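You operate a simulated robot arm through the tools that you are given. There is no shell and no other tool. Be economical: measure what you need, move in short steps, check, and stop when the job is done.

Carry out the task below with a simulated robot arm. There is one attempt and no reset: what you move stays moved.

TASK
Put the brown carton that says "belts" from the top of the assembly bench on the solar module there and the brown carton marked "valves" on the card there.

It is judged by the outcome, as a careful person would: the job done as asked, and still so three seconds after it is handed in. It fails if anything else is knocked over, pushed out of place, dropped, spilled or broken.

THE ROBOT
A 7-joint arm with a two-finger parallel gripper, fixed in place. Base frame: the origin is at the foot of the arm, x ahead of it, y to its left, z up; the work surface is at about z = 0. Lengths are in m, angles in degrees, forces in N, time in s.
With the tool pointing down near the work surface it reaches from about 0.24 to 0.62 m from the base axis. Its first joint turns from -66.0 to 66.0 degrees. Payload 2.6 kg.
Tool frame: the origin (TCP) lies between the finger pads and is the grasp point; the fingertips stand 0.03 m ahead of it; z points along the fingers, y is the line along which they close. The gripper opens to 0.094 m. The fingers are 0.028 m wide and 0.01 m thick; the gripper's body (0.05 by 0.096 m) begins 0.055 m behind the TCP.
Orientation is told as [roll, pitch, yaw] about the base's x, y, z axes, in that order, counted from this pose: with the fingers straight down and closing along the base's y, the tool's x points along the base's -x, its y along +y and its z along -z.

THE INTERFACE
- The arm moves only by the tool nudge_tool. Its argument "increments" is a list of rows, each an object (a shift or turn left out is 0, a gripper value left out holds the last) with "xyz": the shift along the tool's x, y, z in m, a list of three; "dr": the turn, a rotation vector about the tool's x, y, z in degrees, a list of three; "fingers": the opening in per cent of the stroke, from 0 (shut) to 100 (fully open). In form: [{"xyz": [tx, ty, tz], "dr": [ax, ay, az], "fingers": fingers}, ...]. A call has 1 to 20 rows; each row shifts and turns the commanded pose from where the row before left it, along the tool's axes as they then stand. A row lasts 0.2 s, in which the tool goes at most 0.05 m and 8.6 degrees; a call with a longer step from one row to the next is refused whole, and so is a gripper value outside its range. A pose out of reach is approached as far as the arm can. The call stops where the force on the tool passes 40 N (or 10 N more than at its start, if that is more) or the arm is blocked; 0.2 s more then pass. The fingers move at their own pace (about 0.072 m/s each) and stop on an object; they squeeze with about 21 N. The grip force told is the motor's: it shows also when the fingers shut on nothing. Time passes only in rows, and 0.2 s behind the last, so rows that do not move let the fingers close. It gives the time, the measured TCP pose, the force on the tool (base axes), the opening and the grip force at its end, in the units of the frame above (readings bear some noise).
- Cameras (640 x 400 px; columns grow to the right, rows downward): "scene" is fixed at [0.048, 0.468, 0.5304]; the picture's right is [-0.54, -0.84, 0.00], its down [-0.69, 0.44, -0.57] and it looks along [0.48, -0.31, -0.82] (base axes); focal length 279 px, centre (320, 200). "wrist" rides on the gripper at [-0.037, 0, -0.058] in the tool frame; the picture's right is [0.00, -1.00, 0.00], its down [0.97, 0.00, -0.24] and it looks along [0.24, 0.00, 0.97] (tool axes); focal length 218 px, centre (320, 200).
- capture(camera): a new picture of that camera. No time passes.
- pixel_to_xyz(camera, pixels): for up to 12 pixels [column, row] of the newest picture of that camera ("zoom" is the newest enlarged one), the place [x, y, z] in the base frame of the surface seen there, good to about 0.002 m, but the place of the scene camera against the robot may be out by one fixed shift of up to 0.018 m in any direction. No time passes.
- inspect(camera, box): a new picture of the part [left, top, right, bottom] of that camera's present view, enlarged. No time passes.
- close_job(): hands the job in; it is judged then, once.

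Work in short steps. Measure before you move; look again where a grasp or a placing could have gone wrong, and mend it. You have 60 turns and 22 pictures in all, the two below and enlarged ones among them. Open the gripper and draw the arm clear of the work before you hand the job in, unless the task says otherwise; then end with one line.

The tools are called after "Request:" as a command line: name --argument value ..., lists and objects as JSON in quotes. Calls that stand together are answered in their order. nudge_tool: Moves the arm, as the interface text tells. Its arguments: {"type":"object","properties":{"increments":{"type":"array"}},"required":["increments"]} The other tools are called the same way: capture (camera) takes a picture; pixel_to_xyz (camera, pixels) gives the place of the surface under pixels of a picture; inspect (camera, box) takes an enlarged picture of a part of a camera's view; close_job () hands the job in.

At the start:

```text
clock: 0.0
tcp_pos: [0.3424, 0.25, 0.2338]
tool_rot: [-0.1, 0.0, 0.1]
wrist_force: [-0.1, 0.2, -0.5]
finger_gap: 0.094
finger_force: 0.1
```

scene: 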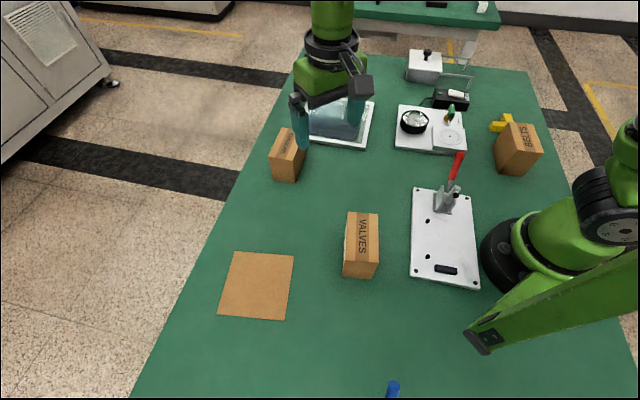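
wrist: 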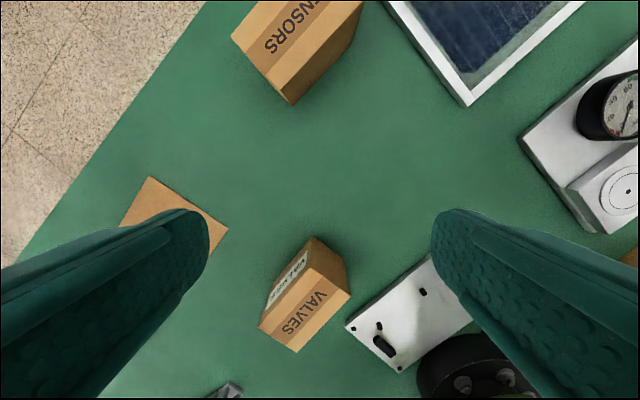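

The scene shows VALVES near (361,245), BELTS near (517,150), the card near (257,285) and the solar module near (340,122). I'll measure these from both cameras.

Request:
inspect --camera "scene" --box '[200, 190, 400, 330]'

Request:
inspect --camera "scene" --box '[260, 60, 560, 200]'

Request:
pixel_to_xyz --camera "wrist" --pixels '[[314, 237], [350, 293], [295, 352], [260, 325], [308, 262], [150, 177], [228, 230], [469, 106], [386, 2], [292, 104], [320, 180], [584, 2]]'

Request:
pixel_to_xyz --camera "scene" --pixels '[[348, 213], [378, 214], [373, 264], [343, 262], [343, 276], [234, 251], [294, 255], [286, 320], [219, 313], [377, 278], [350, 235], [250, 285]]'

```text
2.86 times, centred on (300, 260) of scene
```

zoom: 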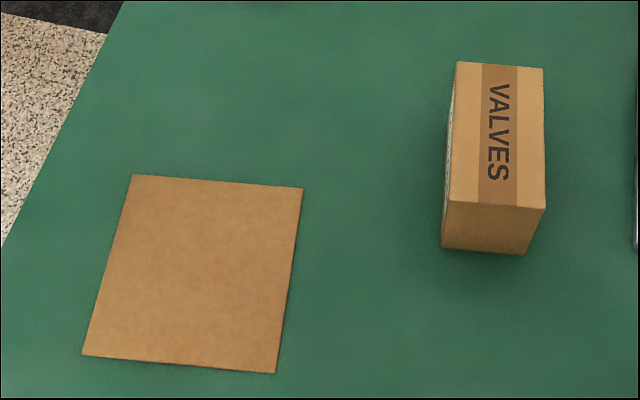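

```text
2.13 times, centred on (410, 130) of scene
```

zoom: 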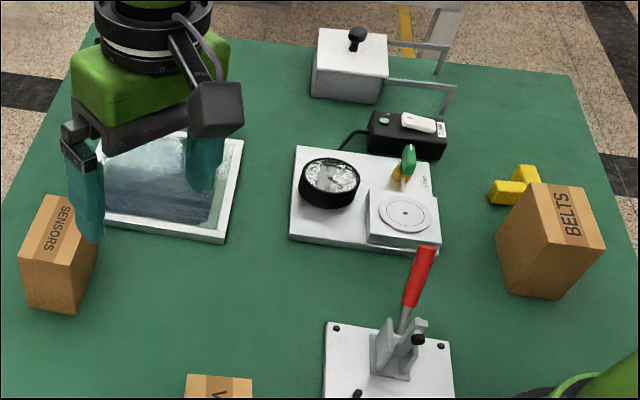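

```text
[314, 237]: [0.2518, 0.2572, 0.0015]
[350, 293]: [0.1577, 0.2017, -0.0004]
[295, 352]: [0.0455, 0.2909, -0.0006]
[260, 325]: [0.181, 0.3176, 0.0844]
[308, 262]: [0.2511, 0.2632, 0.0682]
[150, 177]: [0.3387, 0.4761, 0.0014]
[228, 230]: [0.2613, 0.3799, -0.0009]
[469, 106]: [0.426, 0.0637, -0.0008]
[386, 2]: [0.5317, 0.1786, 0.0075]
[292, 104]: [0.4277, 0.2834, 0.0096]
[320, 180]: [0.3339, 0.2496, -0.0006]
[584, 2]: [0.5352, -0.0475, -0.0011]
```

```text
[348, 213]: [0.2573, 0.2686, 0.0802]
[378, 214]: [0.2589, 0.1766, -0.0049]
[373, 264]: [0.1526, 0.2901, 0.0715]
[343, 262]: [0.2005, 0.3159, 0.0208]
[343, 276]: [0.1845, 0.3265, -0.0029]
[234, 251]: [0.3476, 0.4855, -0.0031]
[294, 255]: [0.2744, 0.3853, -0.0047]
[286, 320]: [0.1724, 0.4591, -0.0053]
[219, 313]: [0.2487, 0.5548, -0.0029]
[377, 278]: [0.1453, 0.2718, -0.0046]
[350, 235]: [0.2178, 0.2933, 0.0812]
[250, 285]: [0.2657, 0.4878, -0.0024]
```

The scene is shifted by about (+0.010, +0.007, -0.004) against the wrist camera, going by the card corners. Next I measure the carton tops and the solar module just inside their edges.

Request:
pixel_to_xyz --camera "zoom" --pixels '[[541, 186], [582, 190], [602, 241], [556, 246], [536, 188], [500, 258], [512, 290], [557, 296], [239, 142], [222, 241], [110, 220], [227, 200]]'

Request:
pixel_to_xyz --camera "scene" --pixels '[[349, 214], [376, 215], [377, 260], [347, 258], [360, 240], [345, 274], [373, 277], [499, 132], [525, 125], [495, 122], [510, 118], [340, 125]]'

Request:
pixel_to_xyz --camera "wrist" --pixels '[[314, 270], [346, 292], [294, 347], [264, 323], [304, 310], [290, 300], [180, 200], [469, 100], [440, 60], [520, 55], [545, 30], [500, 30]]'

```text
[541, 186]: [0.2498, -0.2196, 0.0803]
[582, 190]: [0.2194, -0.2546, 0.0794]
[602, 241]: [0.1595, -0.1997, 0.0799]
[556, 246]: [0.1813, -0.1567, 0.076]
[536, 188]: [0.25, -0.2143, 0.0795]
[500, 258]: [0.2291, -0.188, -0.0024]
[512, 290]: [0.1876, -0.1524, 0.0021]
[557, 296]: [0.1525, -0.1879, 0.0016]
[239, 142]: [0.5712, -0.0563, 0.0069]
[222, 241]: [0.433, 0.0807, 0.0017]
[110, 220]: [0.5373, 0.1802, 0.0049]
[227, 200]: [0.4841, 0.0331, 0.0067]
```

```text
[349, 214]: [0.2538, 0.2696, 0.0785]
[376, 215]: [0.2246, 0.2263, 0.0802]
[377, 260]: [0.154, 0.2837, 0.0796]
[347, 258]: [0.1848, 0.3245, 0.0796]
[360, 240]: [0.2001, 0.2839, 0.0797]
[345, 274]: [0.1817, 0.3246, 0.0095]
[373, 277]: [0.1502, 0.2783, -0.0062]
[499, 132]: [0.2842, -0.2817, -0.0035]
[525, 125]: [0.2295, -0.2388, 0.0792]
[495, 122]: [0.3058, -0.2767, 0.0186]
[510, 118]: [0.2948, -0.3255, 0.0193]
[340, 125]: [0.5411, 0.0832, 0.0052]
```

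```text
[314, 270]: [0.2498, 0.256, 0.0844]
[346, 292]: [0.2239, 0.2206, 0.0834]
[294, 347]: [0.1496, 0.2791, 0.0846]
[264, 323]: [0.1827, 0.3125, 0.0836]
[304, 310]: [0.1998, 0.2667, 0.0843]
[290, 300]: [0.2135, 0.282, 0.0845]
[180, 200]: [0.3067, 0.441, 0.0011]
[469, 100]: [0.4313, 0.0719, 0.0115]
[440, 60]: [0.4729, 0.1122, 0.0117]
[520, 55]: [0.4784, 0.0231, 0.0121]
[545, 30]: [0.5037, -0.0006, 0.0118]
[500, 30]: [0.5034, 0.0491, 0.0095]
```

VALVES: centre about (0.2015, 0.267), top z 0.084, long axis at about -38.7°, about 0.053 wide. I move above it at the present height, turn to suit it, and look again.

Request:
nudge_tool --increments '[{"xyz": [0.047, 0.006, 0], "fingers": 100}, {"xyz": [0.047, 0.006, 0]}, {"xyz": [0.047, 0.005, 0]}, {"dr": [0, 0, 7.74]}, {"dr": [0, 0, 7.74]}, {"dr": [0, 0, 7.74]}, {"dr": [0, 0, 7.74]}, {"dr": [0, 0, 7.74]}, {}, {}]'

Request:
capture --camera "wrist"

```text
clock: 2.2
tcp_pos: [0.1999, 0.2662, 0.2333]
tool_rot: [0.1, 0.1, -38.7]
wrist_force: [0.4, 0.1, 0.4]
finger_gap: 0.094
finger_force: 0.0
```

```text
17 pictures are left
```

wrist: 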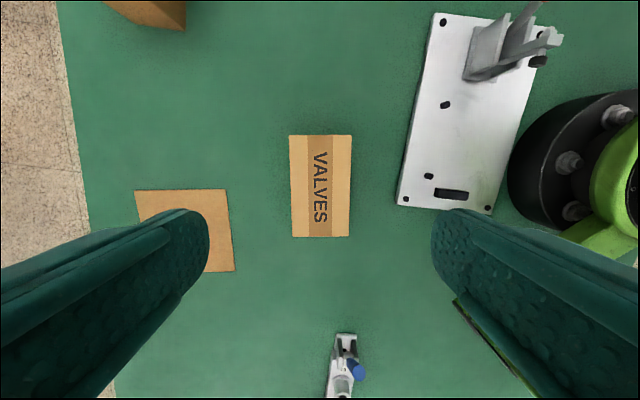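

The carton is square to the gripper, at (290..352, 135..237). I measure its top and the visible card corners (135,190), (227,190), (234,271).

Request:
pixel_to_xyz --camera "wrist" --pixels '[[292, 138], [350, 138], [348, 235], [294, 235], [321, 187], [137, 192], [225, 192], [232, 269], [213, 230], [335, 350], [340, 390], [165, 25]]'

```text
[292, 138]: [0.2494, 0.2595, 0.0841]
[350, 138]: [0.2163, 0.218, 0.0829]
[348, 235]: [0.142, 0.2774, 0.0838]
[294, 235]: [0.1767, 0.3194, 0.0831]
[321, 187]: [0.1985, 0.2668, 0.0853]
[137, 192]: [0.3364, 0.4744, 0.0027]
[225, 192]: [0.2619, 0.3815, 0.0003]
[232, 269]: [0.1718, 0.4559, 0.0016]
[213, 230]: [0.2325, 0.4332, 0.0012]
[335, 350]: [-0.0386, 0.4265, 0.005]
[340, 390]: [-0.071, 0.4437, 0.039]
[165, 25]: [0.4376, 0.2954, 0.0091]
```

Centre is (0.196, 0.2686), so I shift 4.5 mm along tool x, go down to z 0.055 and close. The card centre is (0.254, 0.465), with the same alignment.

Request:
nudge_tool --increments '[{"xyz": [0.0045, 0, 0.03]}, {"xyz": [0, 0, 0.036]}, {"xyz": [0, 0, 0.036]}, {"xyz": [0, 0, 0.036]}, {"xyz": [0, 0, 0.025]}, {"xyz": [0, 0, 0.015]}, {}, {"fingers": 0}, {"fingers": 0}, {"fingers": 0}, {"fingers": 0}]'

```text
clock: 4.6
tcp_pos: [0.1974, 0.2694, 0.0552]
tool_rot: [0.0, 0.0, -38.6]
wrist_force: [-0.3, -0.1, 0.3]
finger_gap: 0.0627
finger_force: 20.6
```

Gripped (20.6 N, gap 0.063). Lift and carry by tool (0.0776, 0.1896) to above the card, then look.

Request:
nudge_tool --increments '[{"xyz": [0, 0, -0.02]}, {"xyz": [0, 0, -0.03]}, {"xyz": [0, 0, -0.03]}, {"xyz": [0.0129, 0.0316, 0]}, {"xyz": [0.0129, 0.0316, 0]}, {"xyz": [0.013, 0.0316, 0]}, {"xyz": [0.0129, 0.0316, 0]}, {"xyz": [0.0129, 0.0316, 0]}, {"xyz": [0.013, 0.0316, 0]}, {}, {}]'

Request:
capture --camera "wrist"

Request:
capture --camera "scene"

```text
clock: 7.0
tcp_pos: [0.256, 0.4666, 0.1346]
tool_rot: [0.1, 0.0, -38.6]
wrist_force: [-0.1, -0.1, -3.7]
finger_gap: 0.0579
finger_force: 21.1
```

```text
16 pictures are left
```

wrist: 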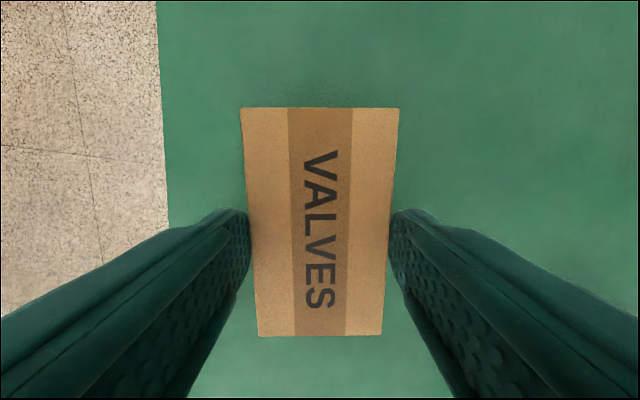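

```text
15 pictures are left
```

scene: 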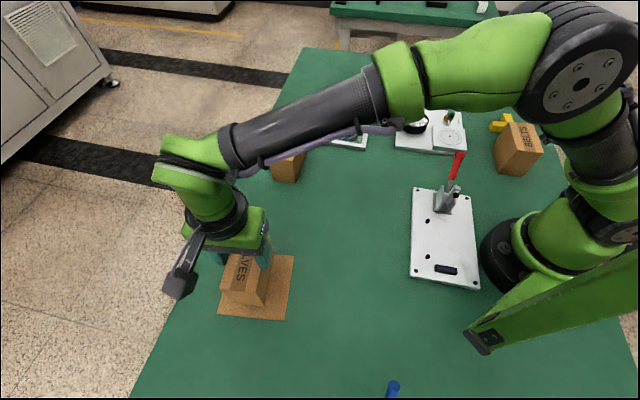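

The carton is held straight above the card. I lower to about z 0.058, slowly at the end.

Request:
nudge_tool --increments '[{"xyz": [0, 0, 0.03]}, {"xyz": [0, 0, 0.025]}, {"xyz": [0, 0, 0.012]}, {"xyz": [0, 0, 0.006]}, {"xyz": [0, 0, 0.003]}, {}, {}]'

```text
clock: 7.6
tcp_pos: [0.2569, 0.4681, 0.0915]
tool_rot: [0.8, 0.2, -38.7]
wrist_force: [-1.5, -3.5, 9.9]
finger_gap: 0.0579
finger_force: 21.8
stopped in row 3: the force on the tool passed its limit (the readings are from after the stop); the commanded pose is now the measured one
```

The force limit stopped it early at z 0.0915, so I look at what is touching.

Request:
capture --camera "wrist"

Request:
inspect --camera "scene" --box '[150, 180, 350, 330]'

```text
14 pictures are left
```

wrist: 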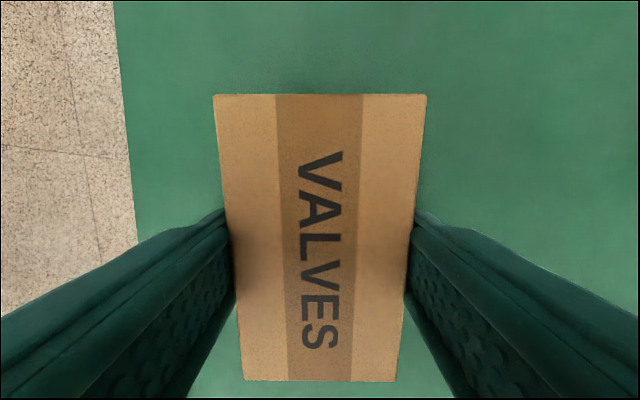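

```text
2.67 times, centred on (250, 255) of scene
```

zoom: 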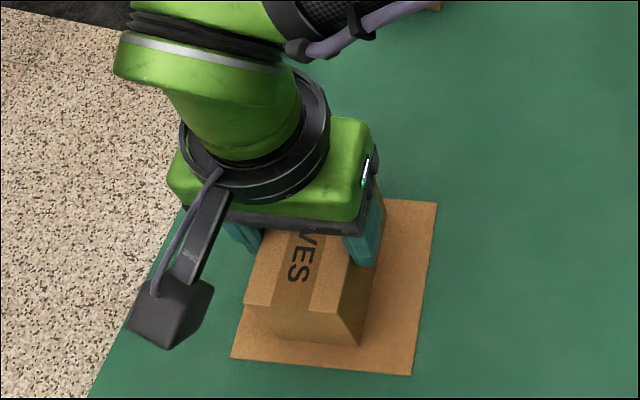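

The carton looks larger than before, so it may have slid down in the grip and be touching the card already. I check its top height.

Request:
pixel_to_xyz --camera "wrist" --pixels '[[216, 98], [424, 98], [243, 378], [393, 378], [320, 110], [320, 370], [320, 200]]'

Request:
pixel_to_xyz --camera "zoom" --pixels '[[248, 304], [350, 310], [246, 326], [356, 342], [270, 355], [415, 300], [290, 290], [434, 205], [410, 373], [233, 358]]'

```text
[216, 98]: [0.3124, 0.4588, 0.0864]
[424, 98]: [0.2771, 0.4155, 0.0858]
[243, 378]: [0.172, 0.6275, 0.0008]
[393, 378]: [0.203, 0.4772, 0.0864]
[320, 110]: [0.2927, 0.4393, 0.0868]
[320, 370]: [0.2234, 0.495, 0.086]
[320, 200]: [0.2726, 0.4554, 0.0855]
```

```text
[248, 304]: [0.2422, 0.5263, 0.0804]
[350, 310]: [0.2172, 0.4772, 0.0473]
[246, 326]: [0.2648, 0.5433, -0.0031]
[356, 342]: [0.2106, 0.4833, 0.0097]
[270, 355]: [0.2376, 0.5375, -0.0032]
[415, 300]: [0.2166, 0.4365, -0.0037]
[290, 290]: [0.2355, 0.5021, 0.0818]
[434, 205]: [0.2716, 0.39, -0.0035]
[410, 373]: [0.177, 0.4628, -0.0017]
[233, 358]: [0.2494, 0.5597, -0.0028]
```

The top is level at z 0.086, so the carton slid in the grip and now stands on the card, centred within about 4 mm. I release, rise, and check.

Request:
nudge_tool --increments '[{"fingers": 100}, {"fingers": 100}, {"fingers": 100}, {"xyz": [0, 0, -0.02]}, {"xyz": [0, 0, -0.04]}, {"xyz": [0, 0, -0.045]}, {"xyz": [0, 0, -0.045]}, {}]'

Request:
capture --camera "wrist"

```text
clock: 9.4
tcp_pos: [0.2564, 0.4678, 0.2414]
tool_rot: [0.8, 0.2, -38.7]
wrist_force: [0.1, -0.1, 0.6]
finger_gap: 0.094
finger_force: 0.1
```

```text
12 pictures are left
```

wrist: 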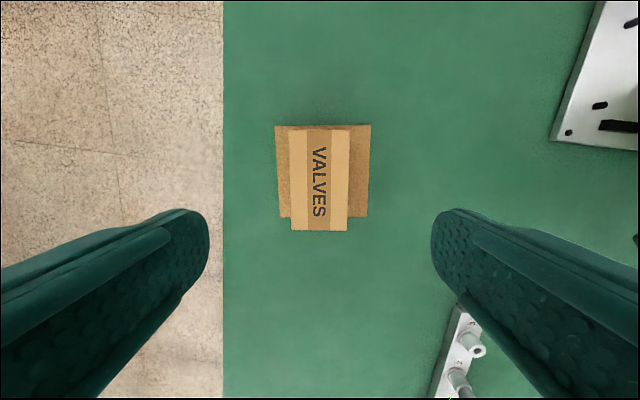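

VALVES stands on the card. Next I move at this height to above the solar module, correcting the small tilt, to measure it.

Request:
nudge_tool --increments '[{"dr": [0.8, -0.2, 0]}, {"xyz": [-0.0405, -0.0147, 0]}, {"xyz": [-0.0405, -0.0147, 0]}, {"xyz": [-0.0405, -0.0147, 0]}, {"xyz": [-0.0405, -0.0147, 0]}, {"xyz": [-0.0405, -0.0147, 0]}, {"xyz": [-0.0405, -0.0147, 0]}, {"xyz": [-0.0405, -0.0147, 0]}, {"xyz": [-0.0405, -0.0147, 0]}, {"xyz": [-0.0405, -0.0147, 0]}, {"xyz": [-0.0405, -0.0147, 0]}, {}, {}]'

Request:
capture --camera "wrist"

```text
clock: 12.2
tcp_pos: [0.4789, 0.0973, 0.2428]
tool_rot: [0.0, 0.0, -38.7]
wrist_force: [-0.3, 0.1, 0.6]
finger_gap: 0.094
finger_force: 0.0
```

```text
11 pictures are left
```

wrist: 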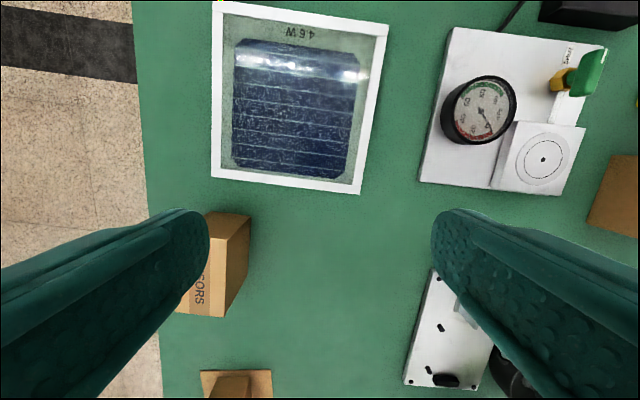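

The module's corners are at (214,2), (389,24), (360,194), (211,177). I measure them, together with points on the cell.

Request:
pixel_to_xyz --camera "wrist" --pixels '[[219, 5], [386, 27], [358, 191], [214, 175], [295, 100], [260, 150], [330, 150], [250, 100], [237, 40], [351, 178], [340, 100], [233, 170]]'

```text
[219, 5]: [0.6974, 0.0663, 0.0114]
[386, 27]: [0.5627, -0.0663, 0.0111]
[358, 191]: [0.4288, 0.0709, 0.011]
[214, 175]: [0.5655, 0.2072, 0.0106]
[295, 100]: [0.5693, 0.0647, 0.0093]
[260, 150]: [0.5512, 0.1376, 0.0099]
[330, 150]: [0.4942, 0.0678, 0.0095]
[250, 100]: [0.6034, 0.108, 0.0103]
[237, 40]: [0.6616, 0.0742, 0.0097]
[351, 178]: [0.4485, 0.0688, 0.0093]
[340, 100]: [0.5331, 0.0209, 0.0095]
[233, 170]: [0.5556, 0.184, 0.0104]
```

Module centre is (0.563, 0.069), glass z about 0.0097 with edges at 45°. Now to above BELTS, near (0.20, -0.216).

Request:
nudge_tool --increments '[{"xyz": [0.0022, -0.0419, 0]}, {"xyz": [0.0022, -0.0419, 0]}, {"xyz": [0.0022, -0.0419, 0]}, {"xyz": [0.0022, -0.0419, 0]}, {"xyz": [0.0022, -0.0419, 0]}, {"xyz": [0.0022, -0.0419, 0]}, {"xyz": [0.0022, -0.0419, 0]}, {"xyz": [0.0022, -0.0419, 0]}, {"xyz": [0.0022, -0.0419, 0]}, {"xyz": [0.0022, -0.0414, 0]}, {}, {}]'

Request:
capture --camera "wrist"

```text
clock: 14.8
tcp_pos: [0.2001, -0.2129, 0.2412]
tool_rot: [-0.1, 0.0, -38.8]
wrist_force: [0.6, -0.4, 0.2]
finger_gap: 0.0938
finger_force: 0.0
```

```text
10 pictures are left
```

wrist: 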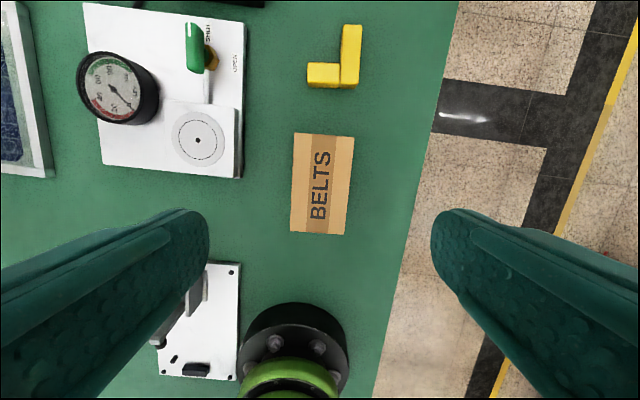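

BELTS has corners (295,132), (354,137), (344,235), (290,232), turned slightly against the gripper. I measure it.

Request:
pixel_to_xyz --camera "wrist" --pixels '[[297, 135], [352, 139], [342, 233], [292, 230], [321, 185]]'

```text
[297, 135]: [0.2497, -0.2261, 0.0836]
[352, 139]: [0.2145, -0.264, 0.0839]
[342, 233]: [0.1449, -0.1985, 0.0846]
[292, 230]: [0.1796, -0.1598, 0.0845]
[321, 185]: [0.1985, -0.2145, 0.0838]
```

BELTS: centre (0.1972, -0.2121), long axis at -43.3°. I turn 4.4° more, go down to z 0.05 and close with a longer wait, since the first carton slipped.

Request:
nudge_tool --increments '[{"xyz": [0.0027, -0.0014, 0.02], "dr": [0, 0, 4.4]}, {"xyz": [0, 0, 0.036]}, {"xyz": [0, 0, 0.036]}, {"xyz": [0, 0, 0.036]}, {"xyz": [0, 0, 0.036]}, {"xyz": [0, 0, 0.017]}, {"xyz": [0, 0, 0.01]}, {}, {"fingers": 0}, {"fingers": 0}, {"fingers": 0}, {"fingers": 0}, {"fingers": 0}, {"fingers": 0}, {"fingers": 0}, {"fingers": 0}]'

```text
clock: 18.2
tcp_pos: [0.1962, -0.2147, 0.0495]
tool_rot: [-0.1, 0.0, -43.1]
wrist_force: [-0.2, -0.3, 0.7]
finger_gap: 0.0624
finger_force: 20.6
```

Gap 0.0624 again. I lift slowly by 2 cm and look for slip.

Request:
nudge_tool --increments '[{"xyz": [0, 0, -0.004]}, {"xyz": [0, 0, -0.004]}, {"xyz": [0, 0, -0.004]}, {"xyz": [0, 0, -0.004]}, {"xyz": [0, 0, -0.004]}, {}]'

Request:
capture --camera "wrist"

Request:
pixel_to_xyz --camera "wrist" --pixels '[[320, 150], [320, 200], [320, 300], [270, 200], [370, 200]]'

```text
clock: 19.6
tcp_pos: [0.198, -0.2127, 0.0689]
tool_rot: [0.0, 0.1, -43.1]
wrist_force: [-0.3, -0.7, -3.0]
finger_gap: 0.0622
finger_force: 20.9
```

```text
9 pictures are left
```

wrist: 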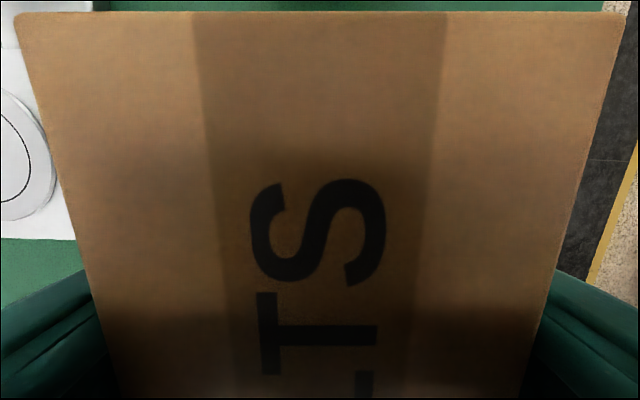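

```text
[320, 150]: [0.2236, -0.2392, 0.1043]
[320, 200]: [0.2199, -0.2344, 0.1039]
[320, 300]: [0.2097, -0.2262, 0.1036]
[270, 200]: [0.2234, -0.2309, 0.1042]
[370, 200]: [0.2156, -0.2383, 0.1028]
```

The top is at 0.104 after a 0.0195 rise, so there is no slip. I continue lifting slowly to z about 0.20 and check again.

Request:
nudge_tool --increments '[{"xyz": [0, 0, -0.004]}, {"xyz": [0, 0, -0.006]}, {"xyz": [0, 0, -0.008]}, {"xyz": [0, 0, -0.008]}, {"xyz": [0, 0, -0.008]}, {"xyz": [0, 0, -0.008]}, {"xyz": [0, 0, -0.008]}, {"xyz": [0, 0, -0.008]}, {"xyz": [0, 0, -0.008]}, {"xyz": [0, 0, -0.008]}, {"xyz": [0, 0, -0.008]}, {"xyz": [0, 0, -0.008]}, {"xyz": [0, 0, -0.008]}, {"xyz": [0, 0, -0.008]}, {"xyz": [0, 0, -0.008]}, {"xyz": [0, 0, -0.008]}, {"xyz": [0, 0, -0.006]}, {"xyz": [0, 0, -0.003]}, {}]'

Request:
capture --camera "wrist"

Request:
pixel_to_xyz --camera "wrist" --pixels '[[320, 150], [320, 200], [320, 300]]'

```text
clock: 23.6
tcp_pos: [0.1991, -0.2133, 0.2003]
tool_rot: [0.1, -0.1, -43.2]
wrist_force: [0.0, -0.3, -3.0]
finger_gap: 0.062
finger_force: 21.2
```

```text
8 pictures are left
```

wrist: 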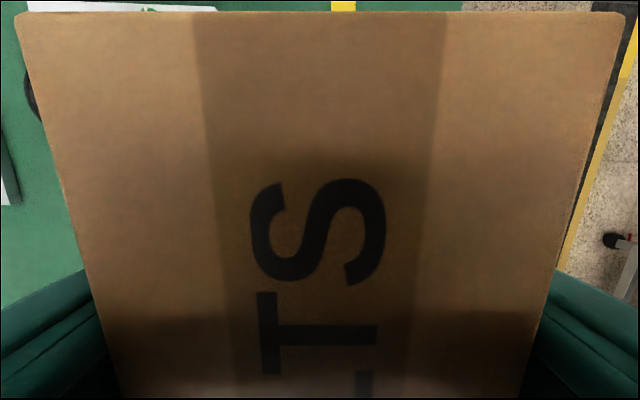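

```text
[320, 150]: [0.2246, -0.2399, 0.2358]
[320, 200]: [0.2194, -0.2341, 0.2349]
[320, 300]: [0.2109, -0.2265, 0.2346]
```

No slip (top 0.235). I carry at z 0.20 to above the module with smooth ramps.

Request:
nudge_tool --increments '[{"xyz": [-0.0011, 0.00705, 0]}, {"xyz": [-0.00217, 0.0141, 0]}, {"xyz": [-0.00325, 0.02115, 0]}, {"xyz": [-0.00434, 0.0282, 0]}, {"xyz": [-0.00434, 0.0282, 0]}, {"xyz": [-0.00434, 0.0282, 0]}, {"xyz": [-0.00434, 0.0282, 0]}, {"xyz": [-0.00434, 0.0282, 0]}, {"xyz": [-0.00434, 0.0282, 0]}, {"xyz": [-0.00434, 0.0282, 0]}, {"xyz": [-0.00434, 0.0282, 0]}, {"xyz": [-0.00434, 0.0282, 0]}, {"xyz": [-0.00434, 0.0282, 0]}, {"xyz": [-0.00434, 0.0282, 0]}, {"xyz": [-0.00434, 0.0282, 0]}, {"xyz": [-0.00434, 0.0282, 0]}, {"xyz": [-0.00325, 0.02115, 0]}, {"xyz": [-0.00217, 0.0141, 0]}, {"xyz": [-0.0011, 0.00705, 0]}, {}]'

Request:
capture --camera "scene"

Request:
capture --camera "wrist"

Request:
pixel_to_xyz --camera "wrist" --pixels '[[320, 150], [320, 200], [320, 300], [270, 150], [370, 150]]'

```text
clock: 27.8
tcp_pos: [0.5557, 0.0684, 0.2016]
tool_rot: [-0.1, -0.1, -43.1]
wrist_force: [0.7, 0.4, -3.4]
finger_gap: 0.0624
finger_force: 21.0
```

```text
7 pictures are left
```

scene: 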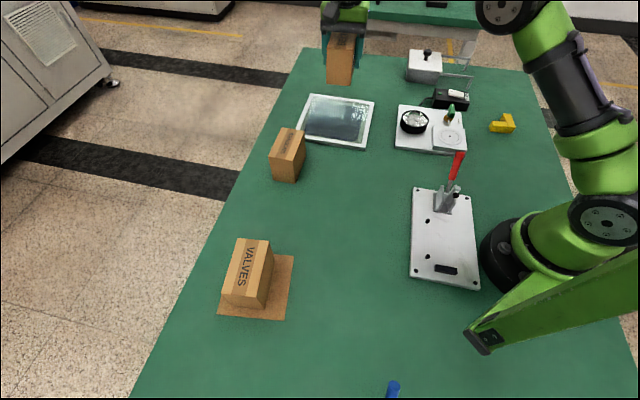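

```text
6 pictures are left
```

wrist: 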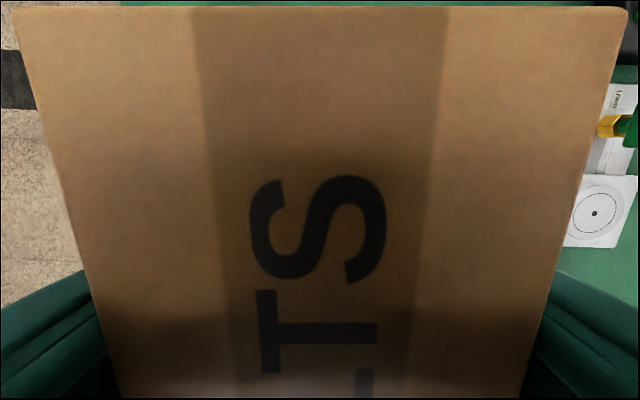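

```text
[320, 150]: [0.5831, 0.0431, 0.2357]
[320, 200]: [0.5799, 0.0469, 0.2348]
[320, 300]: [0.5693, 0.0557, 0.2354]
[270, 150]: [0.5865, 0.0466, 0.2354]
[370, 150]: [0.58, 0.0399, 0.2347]
```

Still held firm, with its bottom at about z 0.151. I lower gently by 0.140 to just about touch the glass at 0.0097.

Request:
nudge_tool --increments '[{"xyz": [0, 0, 0.005]}, {"xyz": [0, 0, 0.01]}, {"xyz": [0, 0, 0.012]}, {"xyz": [0, 0, 0.012]}, {"xyz": [0, 0, 0.012]}, {"xyz": [0, 0, 0.012]}, {"xyz": [0, 0, 0.012]}, {"xyz": [0, 0, 0.012]}, {"xyz": [0, 0, 0.012]}, {"xyz": [0, 0, 0.012]}, {"xyz": [0, 0, 0.01]}, {"xyz": [0, 0, 0.007]}, {"xyz": [0, 0, 0.005]}, {"xyz": [0, 0, 0.003]}, {"xyz": [0, 0, 0.002]}, {"xyz": [0, 0, 0.001]}, {}, {}]'

```text
clock: 31.6
tcp_pos: [0.5563, 0.0686, 0.0617]
tool_rot: [0.0, -0.2, -43.1]
wrist_force: [2.2, -1.2, 3.0]
finger_gap: 0.0625
finger_force: 21.1
```

The vertical force went from -3.4 to +3.0 N, so it rests on the glass. I release and rise.

Request:
nudge_tool --increments '[{"fingers": 100}, {"fingers": 100}, {"fingers": 100}, {"fingers": 100}, {"xyz": [0, 0, -0.01]}, {"xyz": [0, 0, -0.02]}, {"xyz": [0, 0, -0.035]}, {"xyz": [0, 0, -0.04]}, {"xyz": [0, 0, -0.04]}, {"xyz": [0, 0, -0.035]}, {}, {}]'

Request:
capture --camera "wrist"

Request:
inspect --camera "scene" --box '[180, 210, 340, 340]'

```text
clock: 34.2
tcp_pos: [0.5569, 0.0688, 0.2396]
tool_rot: [0.0, 0.0, -43.1]
wrist_force: [0.4, 0.2, -0.1]
finger_gap: 0.094
finger_force: 0.0
```

```text
5 pictures are left
```

wrist: 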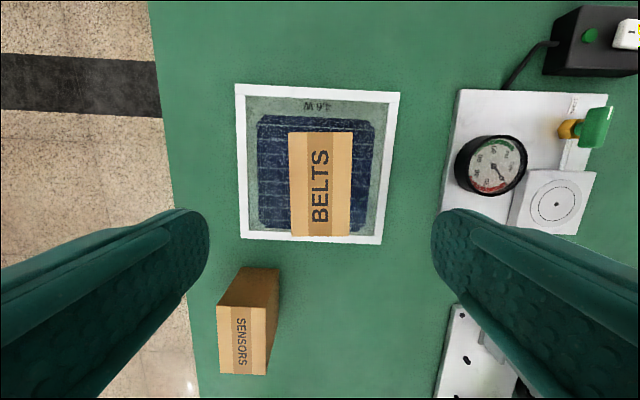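

```text
3.08 times, centred on (260, 275) of scene
```

zoom: 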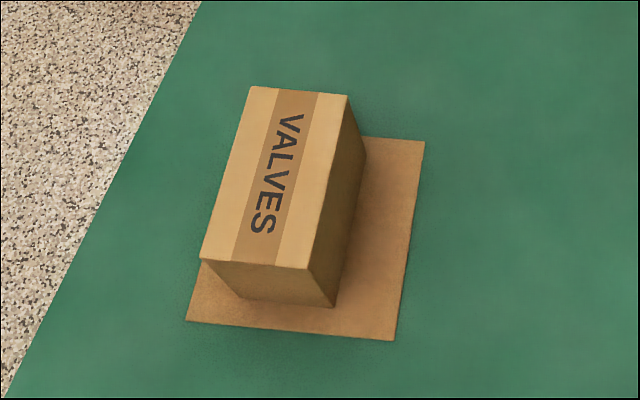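

BELTS stands upright within the module frame and VALVES stands upright within the card. I draw the arm back clear of both, and take a last look.

Request:
nudge_tool --increments '[{"xyz": [0.027, -0.026, -0.01]}, {"xyz": [0.027, -0.026, -0.01]}, {"xyz": [0.027, -0.026, -0.01]}, {"xyz": [0.027, -0.026, 0]}, {}, {}]'

Request:
capture --camera "scene"

```text
clock: 35.6
tcp_pos: [0.4085, 0.0659, 0.2712]
tool_rot: [0.0, 0.0, -43.2]
wrist_force: [0.3, 0.4, -0.5]
finger_gap: 0.094
finger_force: 0.1
```

```text
3 pictures are left
```

scene: 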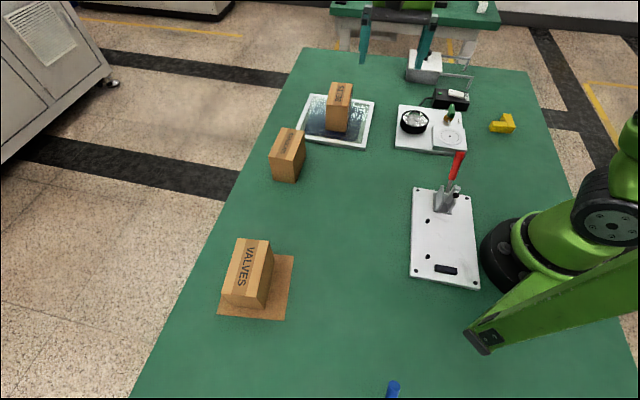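

Both cartons are in place, nothing else appears to have moved, and the arm is clear, so I hand the job in.

Request:
close_job

```text
The job is handed in.
```

The "belts" carton stands on the solar module and the "valves" carton on the card. The "valves" carton slid in the grip and was pressed down onto the card at over 40 N, but it ended level and within about 4 mm of centre.
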